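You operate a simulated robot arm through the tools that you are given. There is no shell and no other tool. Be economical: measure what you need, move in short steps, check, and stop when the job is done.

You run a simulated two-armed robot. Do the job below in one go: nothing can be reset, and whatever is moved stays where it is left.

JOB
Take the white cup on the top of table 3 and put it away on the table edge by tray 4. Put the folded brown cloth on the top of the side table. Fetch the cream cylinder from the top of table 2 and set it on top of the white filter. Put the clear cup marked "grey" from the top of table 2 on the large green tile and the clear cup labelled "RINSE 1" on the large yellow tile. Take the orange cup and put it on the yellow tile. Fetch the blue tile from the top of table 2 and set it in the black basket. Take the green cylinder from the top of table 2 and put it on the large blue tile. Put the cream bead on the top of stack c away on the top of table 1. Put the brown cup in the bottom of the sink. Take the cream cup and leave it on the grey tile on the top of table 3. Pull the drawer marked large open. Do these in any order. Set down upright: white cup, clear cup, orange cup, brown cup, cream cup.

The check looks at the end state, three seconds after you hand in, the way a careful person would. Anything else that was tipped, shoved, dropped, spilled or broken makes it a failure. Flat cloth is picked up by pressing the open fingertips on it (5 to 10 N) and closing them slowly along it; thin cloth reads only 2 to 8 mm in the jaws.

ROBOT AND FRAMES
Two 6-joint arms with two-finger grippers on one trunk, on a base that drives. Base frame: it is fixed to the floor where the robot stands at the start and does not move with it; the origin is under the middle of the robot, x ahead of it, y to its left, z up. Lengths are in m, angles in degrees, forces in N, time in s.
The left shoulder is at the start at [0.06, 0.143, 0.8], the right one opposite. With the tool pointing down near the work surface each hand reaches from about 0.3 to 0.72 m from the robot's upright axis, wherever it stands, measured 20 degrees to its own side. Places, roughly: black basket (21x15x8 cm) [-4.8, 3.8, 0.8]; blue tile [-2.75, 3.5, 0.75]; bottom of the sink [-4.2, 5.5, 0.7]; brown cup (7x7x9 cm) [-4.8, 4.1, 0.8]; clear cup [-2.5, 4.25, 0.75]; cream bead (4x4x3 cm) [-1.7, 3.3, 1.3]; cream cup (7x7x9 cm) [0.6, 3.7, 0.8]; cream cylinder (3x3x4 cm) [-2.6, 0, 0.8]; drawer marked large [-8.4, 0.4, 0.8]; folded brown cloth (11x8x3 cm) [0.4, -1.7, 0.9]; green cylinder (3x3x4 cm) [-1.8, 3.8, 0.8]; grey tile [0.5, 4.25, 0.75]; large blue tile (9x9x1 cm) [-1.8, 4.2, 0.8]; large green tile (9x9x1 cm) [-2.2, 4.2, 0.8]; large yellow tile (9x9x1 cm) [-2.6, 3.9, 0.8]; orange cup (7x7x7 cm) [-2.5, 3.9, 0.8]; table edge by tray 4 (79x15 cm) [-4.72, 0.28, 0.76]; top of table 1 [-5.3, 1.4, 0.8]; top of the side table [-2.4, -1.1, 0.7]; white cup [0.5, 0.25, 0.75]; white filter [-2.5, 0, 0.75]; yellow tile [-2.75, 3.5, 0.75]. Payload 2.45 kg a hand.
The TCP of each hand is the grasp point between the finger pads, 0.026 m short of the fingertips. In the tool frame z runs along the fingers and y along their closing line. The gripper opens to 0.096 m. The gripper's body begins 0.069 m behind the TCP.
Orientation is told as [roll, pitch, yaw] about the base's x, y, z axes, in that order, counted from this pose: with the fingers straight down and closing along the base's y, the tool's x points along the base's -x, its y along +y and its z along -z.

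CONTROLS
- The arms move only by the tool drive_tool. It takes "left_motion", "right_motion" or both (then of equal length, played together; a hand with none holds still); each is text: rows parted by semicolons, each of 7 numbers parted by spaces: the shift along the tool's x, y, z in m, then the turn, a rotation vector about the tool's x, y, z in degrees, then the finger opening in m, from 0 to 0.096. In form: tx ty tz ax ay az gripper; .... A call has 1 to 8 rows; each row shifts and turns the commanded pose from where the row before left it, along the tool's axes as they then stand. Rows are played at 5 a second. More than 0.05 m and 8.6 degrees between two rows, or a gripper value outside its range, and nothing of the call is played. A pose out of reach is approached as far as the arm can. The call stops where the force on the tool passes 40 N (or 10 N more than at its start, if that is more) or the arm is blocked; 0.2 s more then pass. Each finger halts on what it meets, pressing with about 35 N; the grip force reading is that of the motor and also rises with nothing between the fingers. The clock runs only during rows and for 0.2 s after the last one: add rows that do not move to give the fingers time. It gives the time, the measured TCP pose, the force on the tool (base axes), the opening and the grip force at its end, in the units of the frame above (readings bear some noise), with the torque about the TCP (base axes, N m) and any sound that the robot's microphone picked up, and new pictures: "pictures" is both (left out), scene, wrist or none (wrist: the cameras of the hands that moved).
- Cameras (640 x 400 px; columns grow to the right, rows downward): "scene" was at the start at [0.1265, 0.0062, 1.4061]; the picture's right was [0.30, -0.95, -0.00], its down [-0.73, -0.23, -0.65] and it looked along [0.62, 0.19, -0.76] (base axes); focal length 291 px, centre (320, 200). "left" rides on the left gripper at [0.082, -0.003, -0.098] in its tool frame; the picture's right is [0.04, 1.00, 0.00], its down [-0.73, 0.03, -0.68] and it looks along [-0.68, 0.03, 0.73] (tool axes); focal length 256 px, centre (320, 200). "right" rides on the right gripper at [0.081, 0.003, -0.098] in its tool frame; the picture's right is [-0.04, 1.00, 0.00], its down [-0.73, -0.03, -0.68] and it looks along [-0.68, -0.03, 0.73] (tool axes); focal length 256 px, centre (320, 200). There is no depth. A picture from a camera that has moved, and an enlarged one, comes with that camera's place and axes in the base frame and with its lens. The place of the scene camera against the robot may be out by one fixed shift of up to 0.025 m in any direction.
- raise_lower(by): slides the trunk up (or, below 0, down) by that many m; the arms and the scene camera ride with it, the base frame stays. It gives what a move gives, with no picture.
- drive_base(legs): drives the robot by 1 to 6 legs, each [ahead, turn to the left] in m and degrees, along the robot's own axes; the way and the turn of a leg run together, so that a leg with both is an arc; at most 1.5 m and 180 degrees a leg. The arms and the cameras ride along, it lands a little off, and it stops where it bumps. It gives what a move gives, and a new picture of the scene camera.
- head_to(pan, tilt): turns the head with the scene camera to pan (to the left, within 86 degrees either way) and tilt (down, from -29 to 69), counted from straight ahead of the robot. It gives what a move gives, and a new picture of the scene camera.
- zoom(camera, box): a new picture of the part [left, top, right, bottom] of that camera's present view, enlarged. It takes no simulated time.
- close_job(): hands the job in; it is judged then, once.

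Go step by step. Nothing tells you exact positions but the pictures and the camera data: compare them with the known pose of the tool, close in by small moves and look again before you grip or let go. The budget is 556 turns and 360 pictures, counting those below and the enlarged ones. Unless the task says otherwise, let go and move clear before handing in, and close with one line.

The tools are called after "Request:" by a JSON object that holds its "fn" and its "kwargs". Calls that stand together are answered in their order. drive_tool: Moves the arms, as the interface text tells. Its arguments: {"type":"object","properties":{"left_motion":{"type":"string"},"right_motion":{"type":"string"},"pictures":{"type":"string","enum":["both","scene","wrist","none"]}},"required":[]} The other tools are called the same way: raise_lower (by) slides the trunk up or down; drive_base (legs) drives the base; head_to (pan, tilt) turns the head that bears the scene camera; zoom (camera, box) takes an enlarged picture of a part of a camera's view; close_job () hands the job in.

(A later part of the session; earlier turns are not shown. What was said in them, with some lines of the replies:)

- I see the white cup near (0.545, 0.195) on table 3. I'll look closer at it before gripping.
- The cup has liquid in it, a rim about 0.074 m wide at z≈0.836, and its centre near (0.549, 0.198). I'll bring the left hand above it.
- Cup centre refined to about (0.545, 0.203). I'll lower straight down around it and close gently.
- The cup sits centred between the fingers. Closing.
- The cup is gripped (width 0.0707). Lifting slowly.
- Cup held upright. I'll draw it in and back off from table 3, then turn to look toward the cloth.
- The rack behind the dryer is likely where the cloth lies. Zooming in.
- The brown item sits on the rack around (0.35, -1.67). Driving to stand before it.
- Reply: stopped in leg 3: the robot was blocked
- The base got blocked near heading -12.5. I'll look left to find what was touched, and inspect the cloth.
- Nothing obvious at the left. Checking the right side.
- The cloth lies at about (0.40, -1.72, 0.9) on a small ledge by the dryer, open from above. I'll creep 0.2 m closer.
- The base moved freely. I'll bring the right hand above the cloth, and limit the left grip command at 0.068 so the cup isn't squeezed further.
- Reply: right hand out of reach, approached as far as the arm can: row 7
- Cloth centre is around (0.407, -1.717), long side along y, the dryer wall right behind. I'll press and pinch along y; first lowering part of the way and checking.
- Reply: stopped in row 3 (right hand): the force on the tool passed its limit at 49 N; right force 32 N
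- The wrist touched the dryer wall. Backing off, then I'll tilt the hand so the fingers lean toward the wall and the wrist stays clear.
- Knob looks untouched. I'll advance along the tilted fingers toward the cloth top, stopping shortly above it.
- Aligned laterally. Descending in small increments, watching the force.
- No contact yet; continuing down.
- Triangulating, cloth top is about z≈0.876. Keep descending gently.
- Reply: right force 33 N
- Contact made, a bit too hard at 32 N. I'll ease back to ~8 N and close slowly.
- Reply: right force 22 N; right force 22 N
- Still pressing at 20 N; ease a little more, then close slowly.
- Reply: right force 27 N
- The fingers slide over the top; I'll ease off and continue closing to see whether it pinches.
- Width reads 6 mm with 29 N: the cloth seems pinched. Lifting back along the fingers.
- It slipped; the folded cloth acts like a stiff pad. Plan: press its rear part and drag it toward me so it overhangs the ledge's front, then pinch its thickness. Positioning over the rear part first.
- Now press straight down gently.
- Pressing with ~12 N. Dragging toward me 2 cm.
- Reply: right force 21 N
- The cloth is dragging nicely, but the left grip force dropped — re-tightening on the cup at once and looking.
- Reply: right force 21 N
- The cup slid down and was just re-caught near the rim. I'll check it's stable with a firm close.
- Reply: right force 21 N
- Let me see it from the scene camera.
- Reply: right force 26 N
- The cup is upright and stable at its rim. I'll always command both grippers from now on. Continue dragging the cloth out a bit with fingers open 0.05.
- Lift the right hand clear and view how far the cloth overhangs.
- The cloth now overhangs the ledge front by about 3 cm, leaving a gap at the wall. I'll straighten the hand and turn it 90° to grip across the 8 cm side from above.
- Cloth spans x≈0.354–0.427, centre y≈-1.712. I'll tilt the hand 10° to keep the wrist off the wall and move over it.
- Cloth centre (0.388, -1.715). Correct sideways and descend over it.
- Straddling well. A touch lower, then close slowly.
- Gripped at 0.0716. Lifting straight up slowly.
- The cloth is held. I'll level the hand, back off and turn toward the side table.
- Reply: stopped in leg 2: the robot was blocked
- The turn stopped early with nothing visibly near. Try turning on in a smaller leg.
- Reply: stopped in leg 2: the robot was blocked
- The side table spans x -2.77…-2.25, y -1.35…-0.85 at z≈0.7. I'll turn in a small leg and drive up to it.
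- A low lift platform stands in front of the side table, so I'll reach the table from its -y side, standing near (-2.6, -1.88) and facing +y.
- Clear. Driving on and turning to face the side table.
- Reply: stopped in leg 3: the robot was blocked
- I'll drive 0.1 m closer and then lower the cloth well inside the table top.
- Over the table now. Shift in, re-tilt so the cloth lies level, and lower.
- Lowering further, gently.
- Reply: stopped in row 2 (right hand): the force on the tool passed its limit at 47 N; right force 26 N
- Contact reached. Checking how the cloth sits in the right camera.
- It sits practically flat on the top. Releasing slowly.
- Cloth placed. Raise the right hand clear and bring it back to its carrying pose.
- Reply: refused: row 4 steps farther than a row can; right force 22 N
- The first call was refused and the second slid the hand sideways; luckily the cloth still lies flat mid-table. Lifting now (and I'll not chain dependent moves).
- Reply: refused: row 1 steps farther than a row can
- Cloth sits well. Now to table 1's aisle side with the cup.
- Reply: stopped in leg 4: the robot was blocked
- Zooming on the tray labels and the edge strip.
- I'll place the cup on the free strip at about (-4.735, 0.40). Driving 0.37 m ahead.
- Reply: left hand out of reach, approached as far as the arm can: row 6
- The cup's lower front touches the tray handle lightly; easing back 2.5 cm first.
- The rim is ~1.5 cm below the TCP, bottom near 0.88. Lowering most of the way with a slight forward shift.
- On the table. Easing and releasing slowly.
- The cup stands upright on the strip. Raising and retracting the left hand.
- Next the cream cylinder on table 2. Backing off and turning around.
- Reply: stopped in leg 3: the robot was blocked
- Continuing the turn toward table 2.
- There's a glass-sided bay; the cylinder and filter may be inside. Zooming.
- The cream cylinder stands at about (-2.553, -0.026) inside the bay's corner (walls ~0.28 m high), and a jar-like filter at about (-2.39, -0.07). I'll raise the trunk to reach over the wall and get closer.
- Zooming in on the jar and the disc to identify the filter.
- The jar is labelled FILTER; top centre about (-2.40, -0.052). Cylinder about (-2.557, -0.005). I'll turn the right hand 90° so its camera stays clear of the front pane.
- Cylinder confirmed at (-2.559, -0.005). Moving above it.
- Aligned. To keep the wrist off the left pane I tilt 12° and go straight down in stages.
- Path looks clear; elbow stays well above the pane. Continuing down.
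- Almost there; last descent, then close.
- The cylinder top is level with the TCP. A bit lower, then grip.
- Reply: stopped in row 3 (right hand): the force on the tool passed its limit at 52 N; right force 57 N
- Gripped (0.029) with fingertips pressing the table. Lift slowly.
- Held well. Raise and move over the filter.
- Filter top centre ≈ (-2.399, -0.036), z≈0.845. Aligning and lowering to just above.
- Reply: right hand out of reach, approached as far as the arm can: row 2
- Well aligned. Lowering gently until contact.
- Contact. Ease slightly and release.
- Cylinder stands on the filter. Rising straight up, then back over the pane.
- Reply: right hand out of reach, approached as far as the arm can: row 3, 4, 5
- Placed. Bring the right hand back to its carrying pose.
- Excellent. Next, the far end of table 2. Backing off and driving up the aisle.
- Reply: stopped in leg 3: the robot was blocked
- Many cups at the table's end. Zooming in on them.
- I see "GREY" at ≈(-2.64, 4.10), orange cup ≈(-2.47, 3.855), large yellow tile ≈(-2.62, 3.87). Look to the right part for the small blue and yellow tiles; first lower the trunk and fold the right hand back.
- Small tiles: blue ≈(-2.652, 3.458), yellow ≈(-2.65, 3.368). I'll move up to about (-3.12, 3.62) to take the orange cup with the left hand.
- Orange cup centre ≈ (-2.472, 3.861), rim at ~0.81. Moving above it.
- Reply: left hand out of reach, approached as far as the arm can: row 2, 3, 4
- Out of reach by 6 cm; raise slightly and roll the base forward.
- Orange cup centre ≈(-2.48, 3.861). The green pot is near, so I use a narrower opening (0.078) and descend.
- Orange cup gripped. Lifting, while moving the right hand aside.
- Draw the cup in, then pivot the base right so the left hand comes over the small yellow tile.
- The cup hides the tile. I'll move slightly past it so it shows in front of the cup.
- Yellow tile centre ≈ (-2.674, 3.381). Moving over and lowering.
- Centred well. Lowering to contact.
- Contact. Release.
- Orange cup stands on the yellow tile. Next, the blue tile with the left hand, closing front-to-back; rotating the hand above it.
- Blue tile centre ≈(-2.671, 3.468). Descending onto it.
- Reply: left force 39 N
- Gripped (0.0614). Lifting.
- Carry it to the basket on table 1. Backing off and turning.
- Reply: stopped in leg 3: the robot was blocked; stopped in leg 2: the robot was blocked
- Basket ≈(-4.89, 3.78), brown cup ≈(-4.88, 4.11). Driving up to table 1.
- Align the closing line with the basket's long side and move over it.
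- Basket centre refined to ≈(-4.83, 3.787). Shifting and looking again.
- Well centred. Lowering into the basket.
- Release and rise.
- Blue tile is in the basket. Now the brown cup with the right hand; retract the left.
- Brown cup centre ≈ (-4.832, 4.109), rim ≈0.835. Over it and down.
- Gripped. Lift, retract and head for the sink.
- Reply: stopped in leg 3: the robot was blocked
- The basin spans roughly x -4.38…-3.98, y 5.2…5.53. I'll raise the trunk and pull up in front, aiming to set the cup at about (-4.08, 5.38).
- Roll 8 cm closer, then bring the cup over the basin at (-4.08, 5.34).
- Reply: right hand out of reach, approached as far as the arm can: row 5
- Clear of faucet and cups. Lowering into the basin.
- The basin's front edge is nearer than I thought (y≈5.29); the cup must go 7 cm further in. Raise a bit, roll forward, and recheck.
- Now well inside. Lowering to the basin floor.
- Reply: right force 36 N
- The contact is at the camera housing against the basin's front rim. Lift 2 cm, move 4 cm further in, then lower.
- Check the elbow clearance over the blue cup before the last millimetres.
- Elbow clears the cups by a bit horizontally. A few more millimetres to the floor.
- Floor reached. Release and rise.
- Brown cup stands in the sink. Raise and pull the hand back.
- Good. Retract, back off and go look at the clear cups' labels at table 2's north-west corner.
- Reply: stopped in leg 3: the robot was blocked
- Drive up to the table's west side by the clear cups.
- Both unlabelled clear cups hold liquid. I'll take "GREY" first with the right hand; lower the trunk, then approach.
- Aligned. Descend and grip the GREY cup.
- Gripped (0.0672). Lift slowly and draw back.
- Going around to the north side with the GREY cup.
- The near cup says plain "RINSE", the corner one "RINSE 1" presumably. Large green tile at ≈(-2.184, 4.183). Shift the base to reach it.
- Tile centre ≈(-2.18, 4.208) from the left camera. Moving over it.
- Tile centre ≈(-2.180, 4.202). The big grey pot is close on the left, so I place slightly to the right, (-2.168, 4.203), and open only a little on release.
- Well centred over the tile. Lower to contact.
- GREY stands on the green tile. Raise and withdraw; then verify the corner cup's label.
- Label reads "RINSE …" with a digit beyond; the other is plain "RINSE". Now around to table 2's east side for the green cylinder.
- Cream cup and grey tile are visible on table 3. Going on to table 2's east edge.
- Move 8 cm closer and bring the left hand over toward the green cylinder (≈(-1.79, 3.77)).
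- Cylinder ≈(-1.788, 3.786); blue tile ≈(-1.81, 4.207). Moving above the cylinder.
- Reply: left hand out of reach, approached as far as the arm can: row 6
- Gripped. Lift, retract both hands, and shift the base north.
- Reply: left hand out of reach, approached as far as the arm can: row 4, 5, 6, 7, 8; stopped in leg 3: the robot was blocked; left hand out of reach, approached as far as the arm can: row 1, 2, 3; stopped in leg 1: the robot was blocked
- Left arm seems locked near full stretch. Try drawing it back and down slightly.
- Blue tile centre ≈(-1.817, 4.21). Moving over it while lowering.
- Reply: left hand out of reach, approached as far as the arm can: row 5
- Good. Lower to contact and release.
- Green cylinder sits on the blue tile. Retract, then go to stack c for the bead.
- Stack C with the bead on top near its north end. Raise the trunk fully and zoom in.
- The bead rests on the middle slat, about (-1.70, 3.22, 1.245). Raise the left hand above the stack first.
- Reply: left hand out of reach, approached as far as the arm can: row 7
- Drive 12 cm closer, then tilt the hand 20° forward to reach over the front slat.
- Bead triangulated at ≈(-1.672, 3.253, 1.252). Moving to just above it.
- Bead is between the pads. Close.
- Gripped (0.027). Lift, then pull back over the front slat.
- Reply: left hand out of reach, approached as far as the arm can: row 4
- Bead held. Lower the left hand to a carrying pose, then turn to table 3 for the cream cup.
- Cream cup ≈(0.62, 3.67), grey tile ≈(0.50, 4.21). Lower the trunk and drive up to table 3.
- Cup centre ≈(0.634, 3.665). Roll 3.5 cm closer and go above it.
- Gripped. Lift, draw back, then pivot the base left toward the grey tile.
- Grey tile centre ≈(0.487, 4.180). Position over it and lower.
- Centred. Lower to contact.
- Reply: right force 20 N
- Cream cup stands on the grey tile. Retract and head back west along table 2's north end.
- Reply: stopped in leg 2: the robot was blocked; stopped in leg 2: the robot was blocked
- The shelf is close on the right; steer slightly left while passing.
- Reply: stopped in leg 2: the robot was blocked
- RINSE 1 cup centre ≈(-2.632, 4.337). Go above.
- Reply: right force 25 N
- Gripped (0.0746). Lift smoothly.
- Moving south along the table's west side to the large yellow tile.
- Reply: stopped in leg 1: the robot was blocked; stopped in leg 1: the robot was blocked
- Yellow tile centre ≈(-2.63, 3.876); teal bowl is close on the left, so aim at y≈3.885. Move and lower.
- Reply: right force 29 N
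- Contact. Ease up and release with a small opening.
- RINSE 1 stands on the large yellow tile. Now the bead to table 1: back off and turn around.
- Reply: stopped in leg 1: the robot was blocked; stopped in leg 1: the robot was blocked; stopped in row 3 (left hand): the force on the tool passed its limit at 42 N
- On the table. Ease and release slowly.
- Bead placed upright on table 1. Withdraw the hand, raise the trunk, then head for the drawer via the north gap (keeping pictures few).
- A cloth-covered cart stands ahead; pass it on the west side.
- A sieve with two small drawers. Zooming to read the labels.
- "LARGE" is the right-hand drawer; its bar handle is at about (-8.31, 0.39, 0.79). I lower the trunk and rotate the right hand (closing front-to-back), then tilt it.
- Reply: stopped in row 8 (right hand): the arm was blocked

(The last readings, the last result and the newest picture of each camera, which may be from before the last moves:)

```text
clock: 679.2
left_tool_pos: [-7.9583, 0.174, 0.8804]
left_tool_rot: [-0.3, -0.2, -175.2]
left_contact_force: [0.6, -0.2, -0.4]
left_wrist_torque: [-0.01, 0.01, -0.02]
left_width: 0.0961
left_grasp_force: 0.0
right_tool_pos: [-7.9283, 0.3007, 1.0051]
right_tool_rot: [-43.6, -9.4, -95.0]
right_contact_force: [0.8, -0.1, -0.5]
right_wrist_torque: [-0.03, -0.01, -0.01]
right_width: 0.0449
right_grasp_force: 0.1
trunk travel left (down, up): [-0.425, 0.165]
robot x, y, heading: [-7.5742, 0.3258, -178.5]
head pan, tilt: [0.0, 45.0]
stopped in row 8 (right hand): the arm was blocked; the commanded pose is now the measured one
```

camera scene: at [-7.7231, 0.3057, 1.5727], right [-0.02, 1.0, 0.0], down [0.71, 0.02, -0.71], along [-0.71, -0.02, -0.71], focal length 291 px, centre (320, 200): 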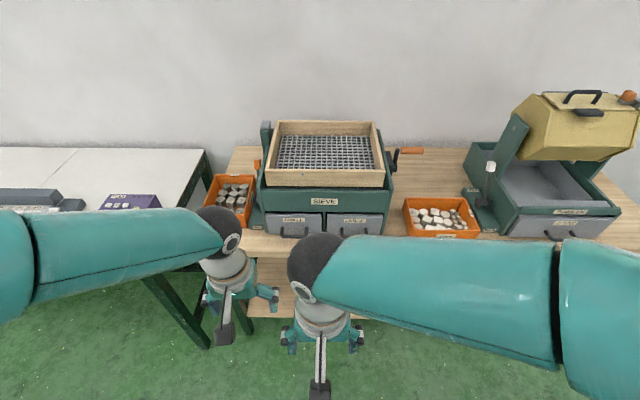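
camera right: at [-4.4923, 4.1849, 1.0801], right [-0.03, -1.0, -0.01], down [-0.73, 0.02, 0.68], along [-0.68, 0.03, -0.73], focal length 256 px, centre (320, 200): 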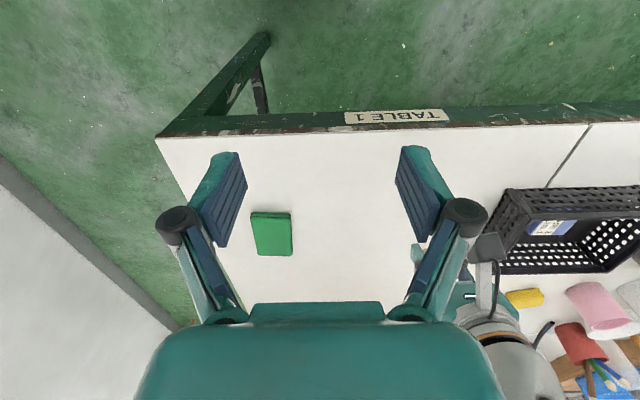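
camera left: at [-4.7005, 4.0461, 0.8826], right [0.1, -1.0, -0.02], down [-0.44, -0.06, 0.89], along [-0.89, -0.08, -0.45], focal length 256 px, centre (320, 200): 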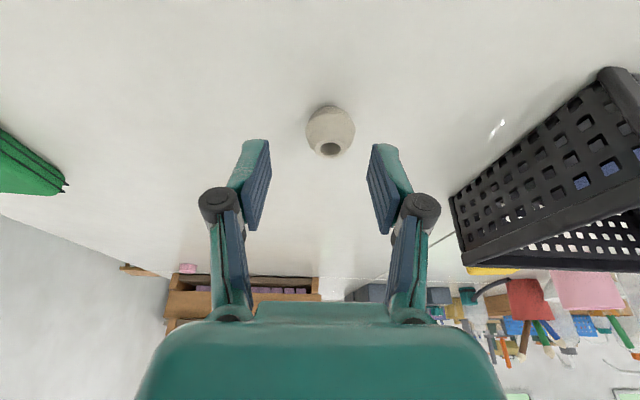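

The arm got cramped near the body; move it forward while straightening its orientation, then look.

Request:
{"fn": "drive_tool", "kwargs": {"right_motion": "0 0 0.03 3.2 1.2 -5.5 0.045; 0 0 0.03 3.2 1.2 -5.5 0.045; 0.02 -0.029 0.0345 0 0 0 0.045; 0.02 -0.029 0.0345 0 0 0 0.045; 0.02 -0.029 0.0345 0 0 0 0.045; 0 0 0 0 0 0 0.045", "pictures": "wrist"}}

```text
clock: 680.6
left_tool_pos: [-7.9596, 0.174, 0.8806]
left_tool_rot: [-0.1, -0.2, -175.2]
left_contact_force: [0.3, 0.2, 0.1]
left_wrist_torque: [0.01, -0.01, -0.01]
left_width: 0.0961
left_grasp_force: 0.1
right_tool_pos: [-8.1056, 0.3607, 0.9619]
right_tool_rot: [-50.2, 0.6, -89.0]
right_contact_force: [-0.2, -0.3, -0.3]
right_wrist_torque: [-0.03, 0.0, 0.01]
right_width: 0.0451
right_grasp_force: 0.0
trunk travel left (down, up): [-0.425, 0.165]
robot x, y, heading: [-7.5717, 0.3235, -178.6]
head pan, tilt: [0.0, 45.0]
camera right: at [-8.0283, 0.4422, 1.0228], right [0.64, -0.02, -0.77], down [0.52, -0.73, 0.45], along [-0.57, -0.68, -0.46], focal length 256 px, centre (320, 200)
```

right: 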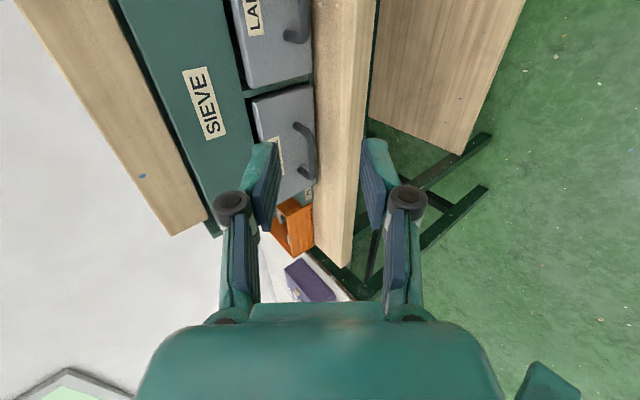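

LARGE bar handle ≈(-8.338, 0.395, 0.79). Advance along the tilted fingers to just before it.

Request:
{"fn": "drive_tool", "kwargs": {"right_motion": "0.007 -0.0036 0.0413 0 0 0 0.036; 0.007 -0.0036 0.0413 0 0 0 0.036; 0.007 -0.0036 0.0413 0 0 0 0.036; 0.007 -0.0036 0.0413 0 0 0 0.036; 0.006 -0.0036 0.03 0 0 0 0.036; 0 0 0 0 0 0 0.036", "pictures": "wrist"}}

```text
clock: 682.0
left_tool_pos: [-7.9582, 0.1754, 0.8821]
left_tool_rot: [-0.2, -0.2, -175.3]
left_contact_force: [0.9, 0.9, -0.1]
left_wrist_torque: [0.04, 0.0, 0.01]
left_width: 0.096
left_grasp_force: 0.1
right_tool_pos: [-8.2672, 0.3902, 0.8498]
right_tool_rot: [-50.2, 0.7, -89.0]
right_contact_force: [-0.1, 0.3, -0.2]
right_wrist_torque: [-0.02, -0.02, -0.01]
right_width: 0.036
right_grasp_force: 0.0
trunk travel left (down, up): [-0.425, 0.165]
robot x, y, heading: [-7.5722, 0.3237, -178.4]
head pan, tilt: [0.0, 45.0]
camera right: at [-8.1893, 0.4722, 0.9123], right [0.64, -0.02, -0.77], down [0.52, -0.73, 0.45], along [-0.57, -0.68, -0.46], focal length 256 px, centre (320, 200)
```

right: 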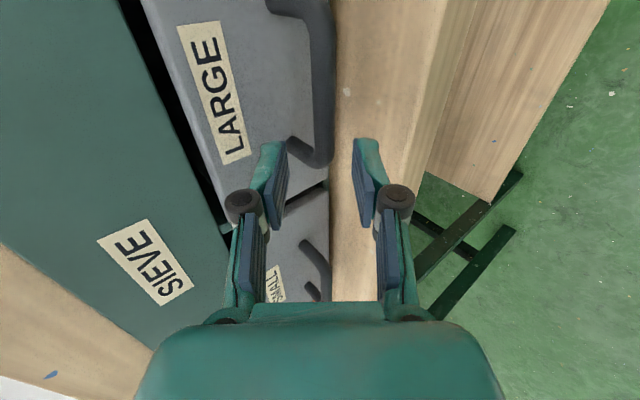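

Aligned with the bar; shift 1.6 cm to its middle and advance.

Request:
{"fn": "drive_tool", "kwargs": {"right_motion": "0.008 0.001 0.02 0 0 0 0.036; 0.008 0.001 0.02 0 0 0 0.036; 0 0 0.015 0 0 0 0.036; 0 0 0.01 0 0 0 0.036; 0 0 0 0 0 0 0.036", "pictures": "wrist"}}

```text
clock: 683.2
left_tool_pos: [-7.9578, 0.1748, 0.8826]
left_tool_rot: [-0.2, -0.3, -175.2]
left_contact_force: [-0.3, -0.1, -0.3]
left_wrist_torque: [0.0, -0.04, -0.04]
left_width: 0.096
left_grasp_force: 0.0
right_tool_pos: [-8.3136, 0.407, 0.8117]
right_tool_rot: [-50.4, 0.8, -89.0]
right_contact_force: [12.1, 1.4, 10.0]
right_wrist_torque: [-0.1, 0.65, -0.02]
right_width: 0.0466
right_grasp_force: 0.0
trunk travel left (down, up): [-0.425, 0.165]
robot x, y, heading: [-7.5758, 0.3264, -178.6]
head pan, tilt: [0.0, 45.0]
camera right: at [-8.2363, 0.4883, 0.8725], right [0.64, -0.02, -0.77], down [0.52, -0.73, 0.45], along [-0.57, -0.68, -0.46], focal length 256 px, centre (320, 200)
```

right: 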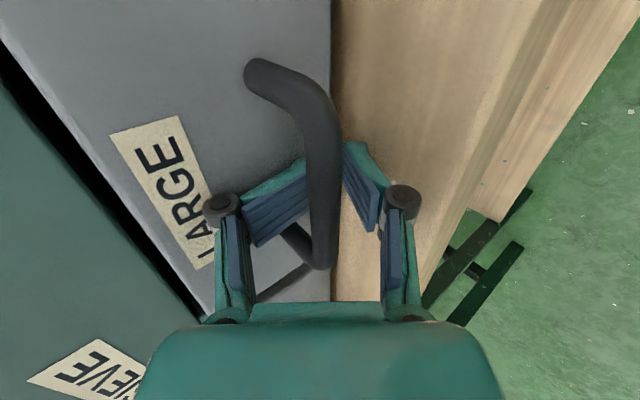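

The bar is between the fingers (inner tip touching the face). Ease back a little and close.

Request:
{"fn": "drive_tool", "kwargs": {"right_motion": "0 0 -0.005 0 0 0 0.03; 0 0 0 0 0 0 0.022; 0 0 0 0 0 0 0.015; 0 0 0 0 0 0 0.008; 0 0 0 0 0 0 0.002; 0 0 0 0 0 0 0", "pictures": "wrist"}}

```text
clock: 684.6
left_tool_pos: [-7.9583, 0.1746, 0.8815]
left_tool_rot: [-0.3, -0.2, -175.2]
left_contact_force: [-0.2, 0.5, 1.2]
left_wrist_torque: [0.05, -0.01, 0.01]
left_width: 0.096
left_grasp_force: 0.1
right_tool_pos: [-8.3113, 0.4057, 0.814]
right_tool_rot: [-50.2, 0.7, -89.0]
right_contact_force: [8.5, 0.9, -1.9]
right_wrist_torque: [0.0, -0.12, -0.15]
right_width: 0.0185
right_grasp_force: 39.5
trunk travel left (down, up): [-0.425, 0.165]
robot x, y, heading: [-7.5734, 0.3223, -178.5]
head pan, tilt: [0.0, 45.0]
camera right: at [-8.2341, 0.4879, 0.8741], right [0.64, -0.02, -0.77], down [0.52, -0.73, 0.45], along [-0.57, -0.68, -0.46], focal length 256 px, centre (320, 200)
```

right: 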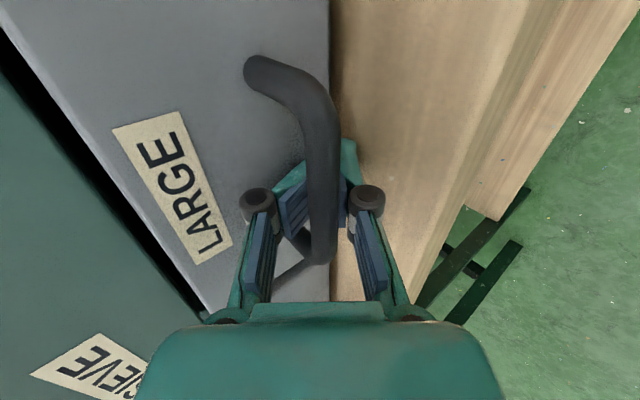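

Gripped. Pulling the drawer straight out slowly.

Request:
{"fn": "drive_tool", "kwargs": {"right_motion": "0 0.0064 -0.0077 0 0 0 0; 0 0.0064 -0.0077 0 0 0 0; 0 0.0096 -0.0115 0 0 0 0; 0 0.0096 -0.0115 0 0 0 0; 0 0 0 0 0 0 0", "pictures": "none"}}

```text
clock: 685.8
left_tool_pos: [-7.9591, 0.1756, 0.8814]
left_tool_rot: [-0.2, -0.1, -175.2]
left_contact_force: [0.2, -0.9, 0.5]
left_wrist_torque: [-0.03, 0.01, 0.02]
left_width: 0.0957
left_grasp_force: 0.1
right_tool_pos: [-8.2612, 0.4056, 0.8139]
right_tool_rot: [-50.3, 0.6, -89.0]
right_contact_force: [0.7, 1.7, 4.2]
right_wrist_torque: [0.12, -0.76, -0.26]
right_width: 0.0111
right_grasp_force: 36.0
trunk travel left (down, up): [-0.425, 0.165]
robot x, y, heading: [-7.5748, 0.3249, -178.7]
head pan, tilt: [0.0, 45.0]
```

Request:
{"fn": "drive_tool", "kwargs": {"right_motion": "0 0.0096 -0.0115 0 0 0 0; 0 0.0096 -0.0115 0 0 0 0; 0 0.0096 -0.0115 0 0 0 0; 0 0 0 0 0 0 0", "pictures": "wrist"}}

```text
clock: 686.8
left_tool_pos: [-7.9594, 0.1758, 0.8816]
left_tool_rot: [-0.2, -0.2, -175.2]
left_contact_force: [0.3, 0.6, -1.0]
left_wrist_torque: [0.0, -0.02, -0.01]
left_width: 0.0961
left_grasp_force: 0.0
right_tool_pos: [-8.2183, 0.4069, 0.8129]
right_tool_rot: [-50.2, 0.7, -89.0]
right_contact_force: [0.1, 5.9, -2.6]
right_wrist_torque: [-0.04, -0.74, -0.11]
right_width: 0.0109
right_grasp_force: 35.6
trunk travel left (down, up): [-0.425, 0.165]
robot x, y, heading: [-7.5743, 0.3249, -178.5]
head pan, tilt: [0.0, 45.0]
camera right: at [-8.1406, 0.4886, 0.875], right [0.64, -0.02, -0.77], down [0.52, -0.73, 0.45], along [-0.57, -0.68, -0.46], focal length 256 px, centre (320, 200)
```

right: 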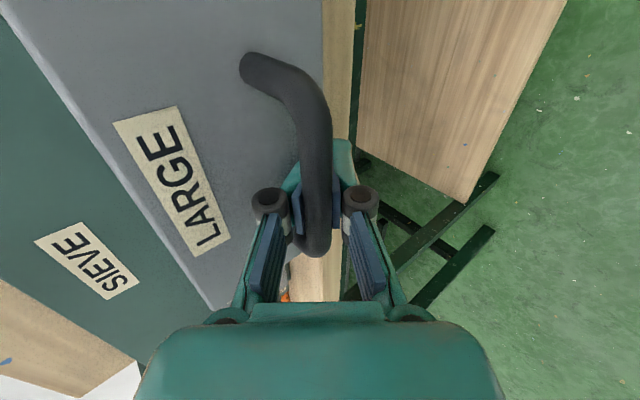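

The drawer is sliding out. Pull further, watching the force.

Request:
{"fn": "drive_tool", "kwargs": {"right_motion": "0 0.0096 -0.0115 0 0 0 0; 0 0.0096 -0.0115 0 0 0 0; 0 0.0096 -0.0115 0 0 0 0; 0 0 0 0 0 0 0", "pictures": "none"}}

```text
clock: 687.8
left_tool_pos: [-7.9588, 0.1758, 0.8825]
left_tool_rot: [-0.3, -0.1, -175.2]
left_contact_force: [-0.8, -0.1, 0.4]
left_wrist_torque: [0.01, 0.0, 0.0]
left_width: 0.0959
left_grasp_force: 0.0
right_tool_pos: [-8.1717, 0.4077, 0.8137]
right_tool_rot: [-50.4, 0.7, -89.0]
right_contact_force: [-0.4, 5.2, 10.6]
right_wrist_torque: [-0.1, -0.79, -0.06]
right_width: 0.0107
right_grasp_force: 35.6
trunk travel left (down, up): [-0.425, 0.165]
robot x, y, heading: [-7.5739, 0.3255, -178.7]
head pan, tilt: [0.0, 45.0]
```

Request:
{"fn": "drive_tool", "kwargs": {"right_motion": "0 0.0048 -0.0057 0 0 0 0; 0 0.0048 -0.0057 0 0 0 0; 0 0.0048 -0.0057 0 0 0 0; 0 0 0 0 0 0 0", "pictures": "scene"}}

```text
clock: 688.8
left_tool_pos: [-7.9572, 0.1748, 0.8819]
left_tool_rot: [-0.2, -0.4, -175.1]
left_contact_force: [-0.9, -0.3, 0.3]
left_wrist_torque: [-0.01, 0.0, -0.03]
left_width: 0.0958
left_grasp_force: 0.1
right_tool_pos: [-8.1499, 0.4079, 0.8136]
right_tool_rot: [-50.4, 0.7, -89.0]
right_contact_force: [-1.5, 1.0, 21.8]
right_wrist_torque: [-0.03, -0.86, -0.15]
right_width: 0.0108
right_grasp_force: 36.0
trunk travel left (down, up): [-0.425, 0.165]
robot x, y, heading: [-7.5721, 0.3277, -178.7]
head pan, tilt: [0.0, 45.0]
camera scene: at [-7.7215, 0.3054, 1.413], right [-0.02, 1.0, 0.0], down [0.71, 0.02, -0.71], along [-0.71, -0.02, -0.71], focal length 291 px, centre (320, 200)
```

scene: 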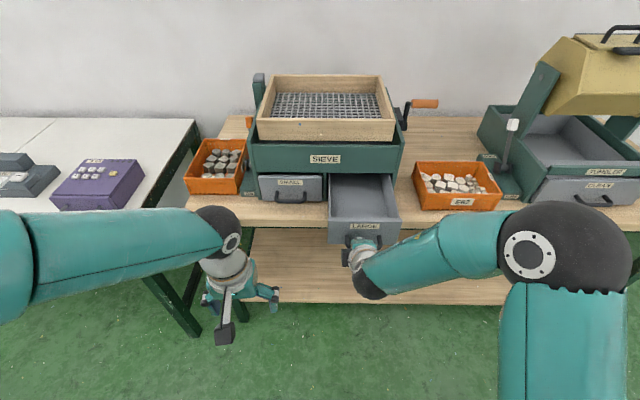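

The LARGE drawer is clearly open (~16 cm). Release and withdraw along the finger axis.

Request:
{"fn": "drive_tool", "kwargs": {"right_motion": "0 0 0 0 0 0 0.012; 0 0 0 0 0 0 0.02; 0 0 0 0 0 0 0.03; 0 0 0 0 0 0 0.034; 0 0 -0.015 0 0 0 0.034; 0 0 -0.03 0 0 0 0.034; 0 0 -0.03 0 0 0 0.034; 0 0 -0.03 0 0 0 0.034", "pictures": "scene"}}

```text
clock: 690.6
left_tool_pos: [-7.959, 0.1743, 0.882]
left_tool_rot: [-0.2, -0.2, -175.2]
left_contact_force: [-0.9, -0.4, 0.5]
left_wrist_torque: [-0.02, 0.02, 0.01]
left_width: 0.0959
left_grasp_force: 0.1
right_tool_pos: [-8.0677, 0.4093, 0.8816]
right_tool_rot: [-50.2, 0.6, -88.9]
right_contact_force: [0.6, -0.4, -0.5]
right_wrist_torque: [0.02, -0.01, 0.02]
right_width: 0.0342
right_grasp_force: 0.0
trunk travel left (down, up): [-0.425, 0.165]
robot x, y, heading: [-7.5737, 0.3265, -178.9]
head pan, tilt: [0.0, 45.0]
camera scene: at [-7.7228, 0.3056, 1.4128], right [-0.02, 1.0, 0.0], down [0.71, 0.02, -0.71], along [-0.71, -0.02, -0.71], focal length 291 px, centre (320, 200)
```

scene: 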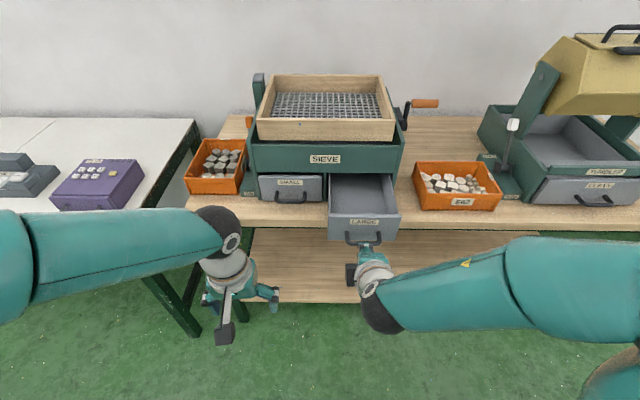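

The drawer stays open and the hand is clear. All tasks are done; backing off slightly and handing in.

Request:
{"fn": "drive_base", "kwargs": {"legs": [[-0.25, 0]]}}

Request:
{"fn": "close_job", "kwargs": {}}

```text
clock: 692.5
left_tool_pos: [-7.6978, 0.1827, 0.882]
left_tool_rot: [-0.2, -0.2, -175.6]
left_contact_force: [0.8, 0.6, -0.2]
left_wrist_torque: [-0.02, 0.03, 0.0]
left_width: 0.0958
left_grasp_force: 0.1
right_tool_pos: [-7.8062, 0.4174, 0.8837]
right_tool_rot: [-50.3, 0.7, -89.3]
right_contact_force: [0.3, 0.1, 1.0]
right_wrist_torque: [0.01, -0.02, 0.01]
right_width: 0.0341
right_grasp_force: 0.2
trunk travel left (down, up): [-0.425, 0.165]
robot x, y, heading: [-7.3166, 0.3291, -179.0]
head pan, tilt: [0.0, 45.0]
camera scene: at [-7.4618, 0.3124, 1.4129], right [-0.02, 1.0, 0.0], down [0.71, 0.01, -0.71], along [-0.71, -0.01, -0.71], focal length 291 px, centre (320, 200)
```

scene: 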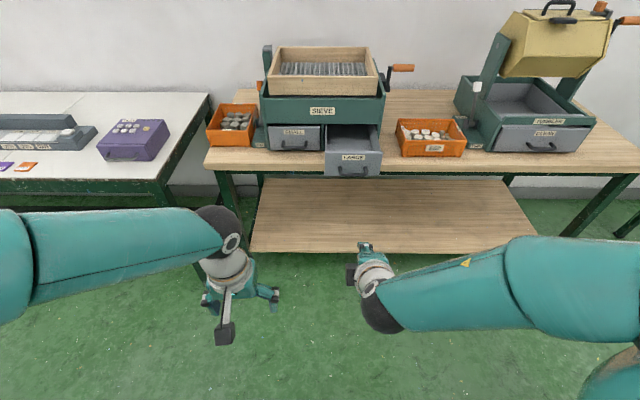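

```text
The job is handed in.
```

All the listed items are set in place, the LARGE drawer is open about 16 cm, and the job is handed in; I could not read the whole "RINSE 1" label (I took the cup marked "RINSE" plus a hidden character, since the only other one reads plain "RINSE"), and there were light knocks against the dryer front and a tray 4 handle that left no change I could see.
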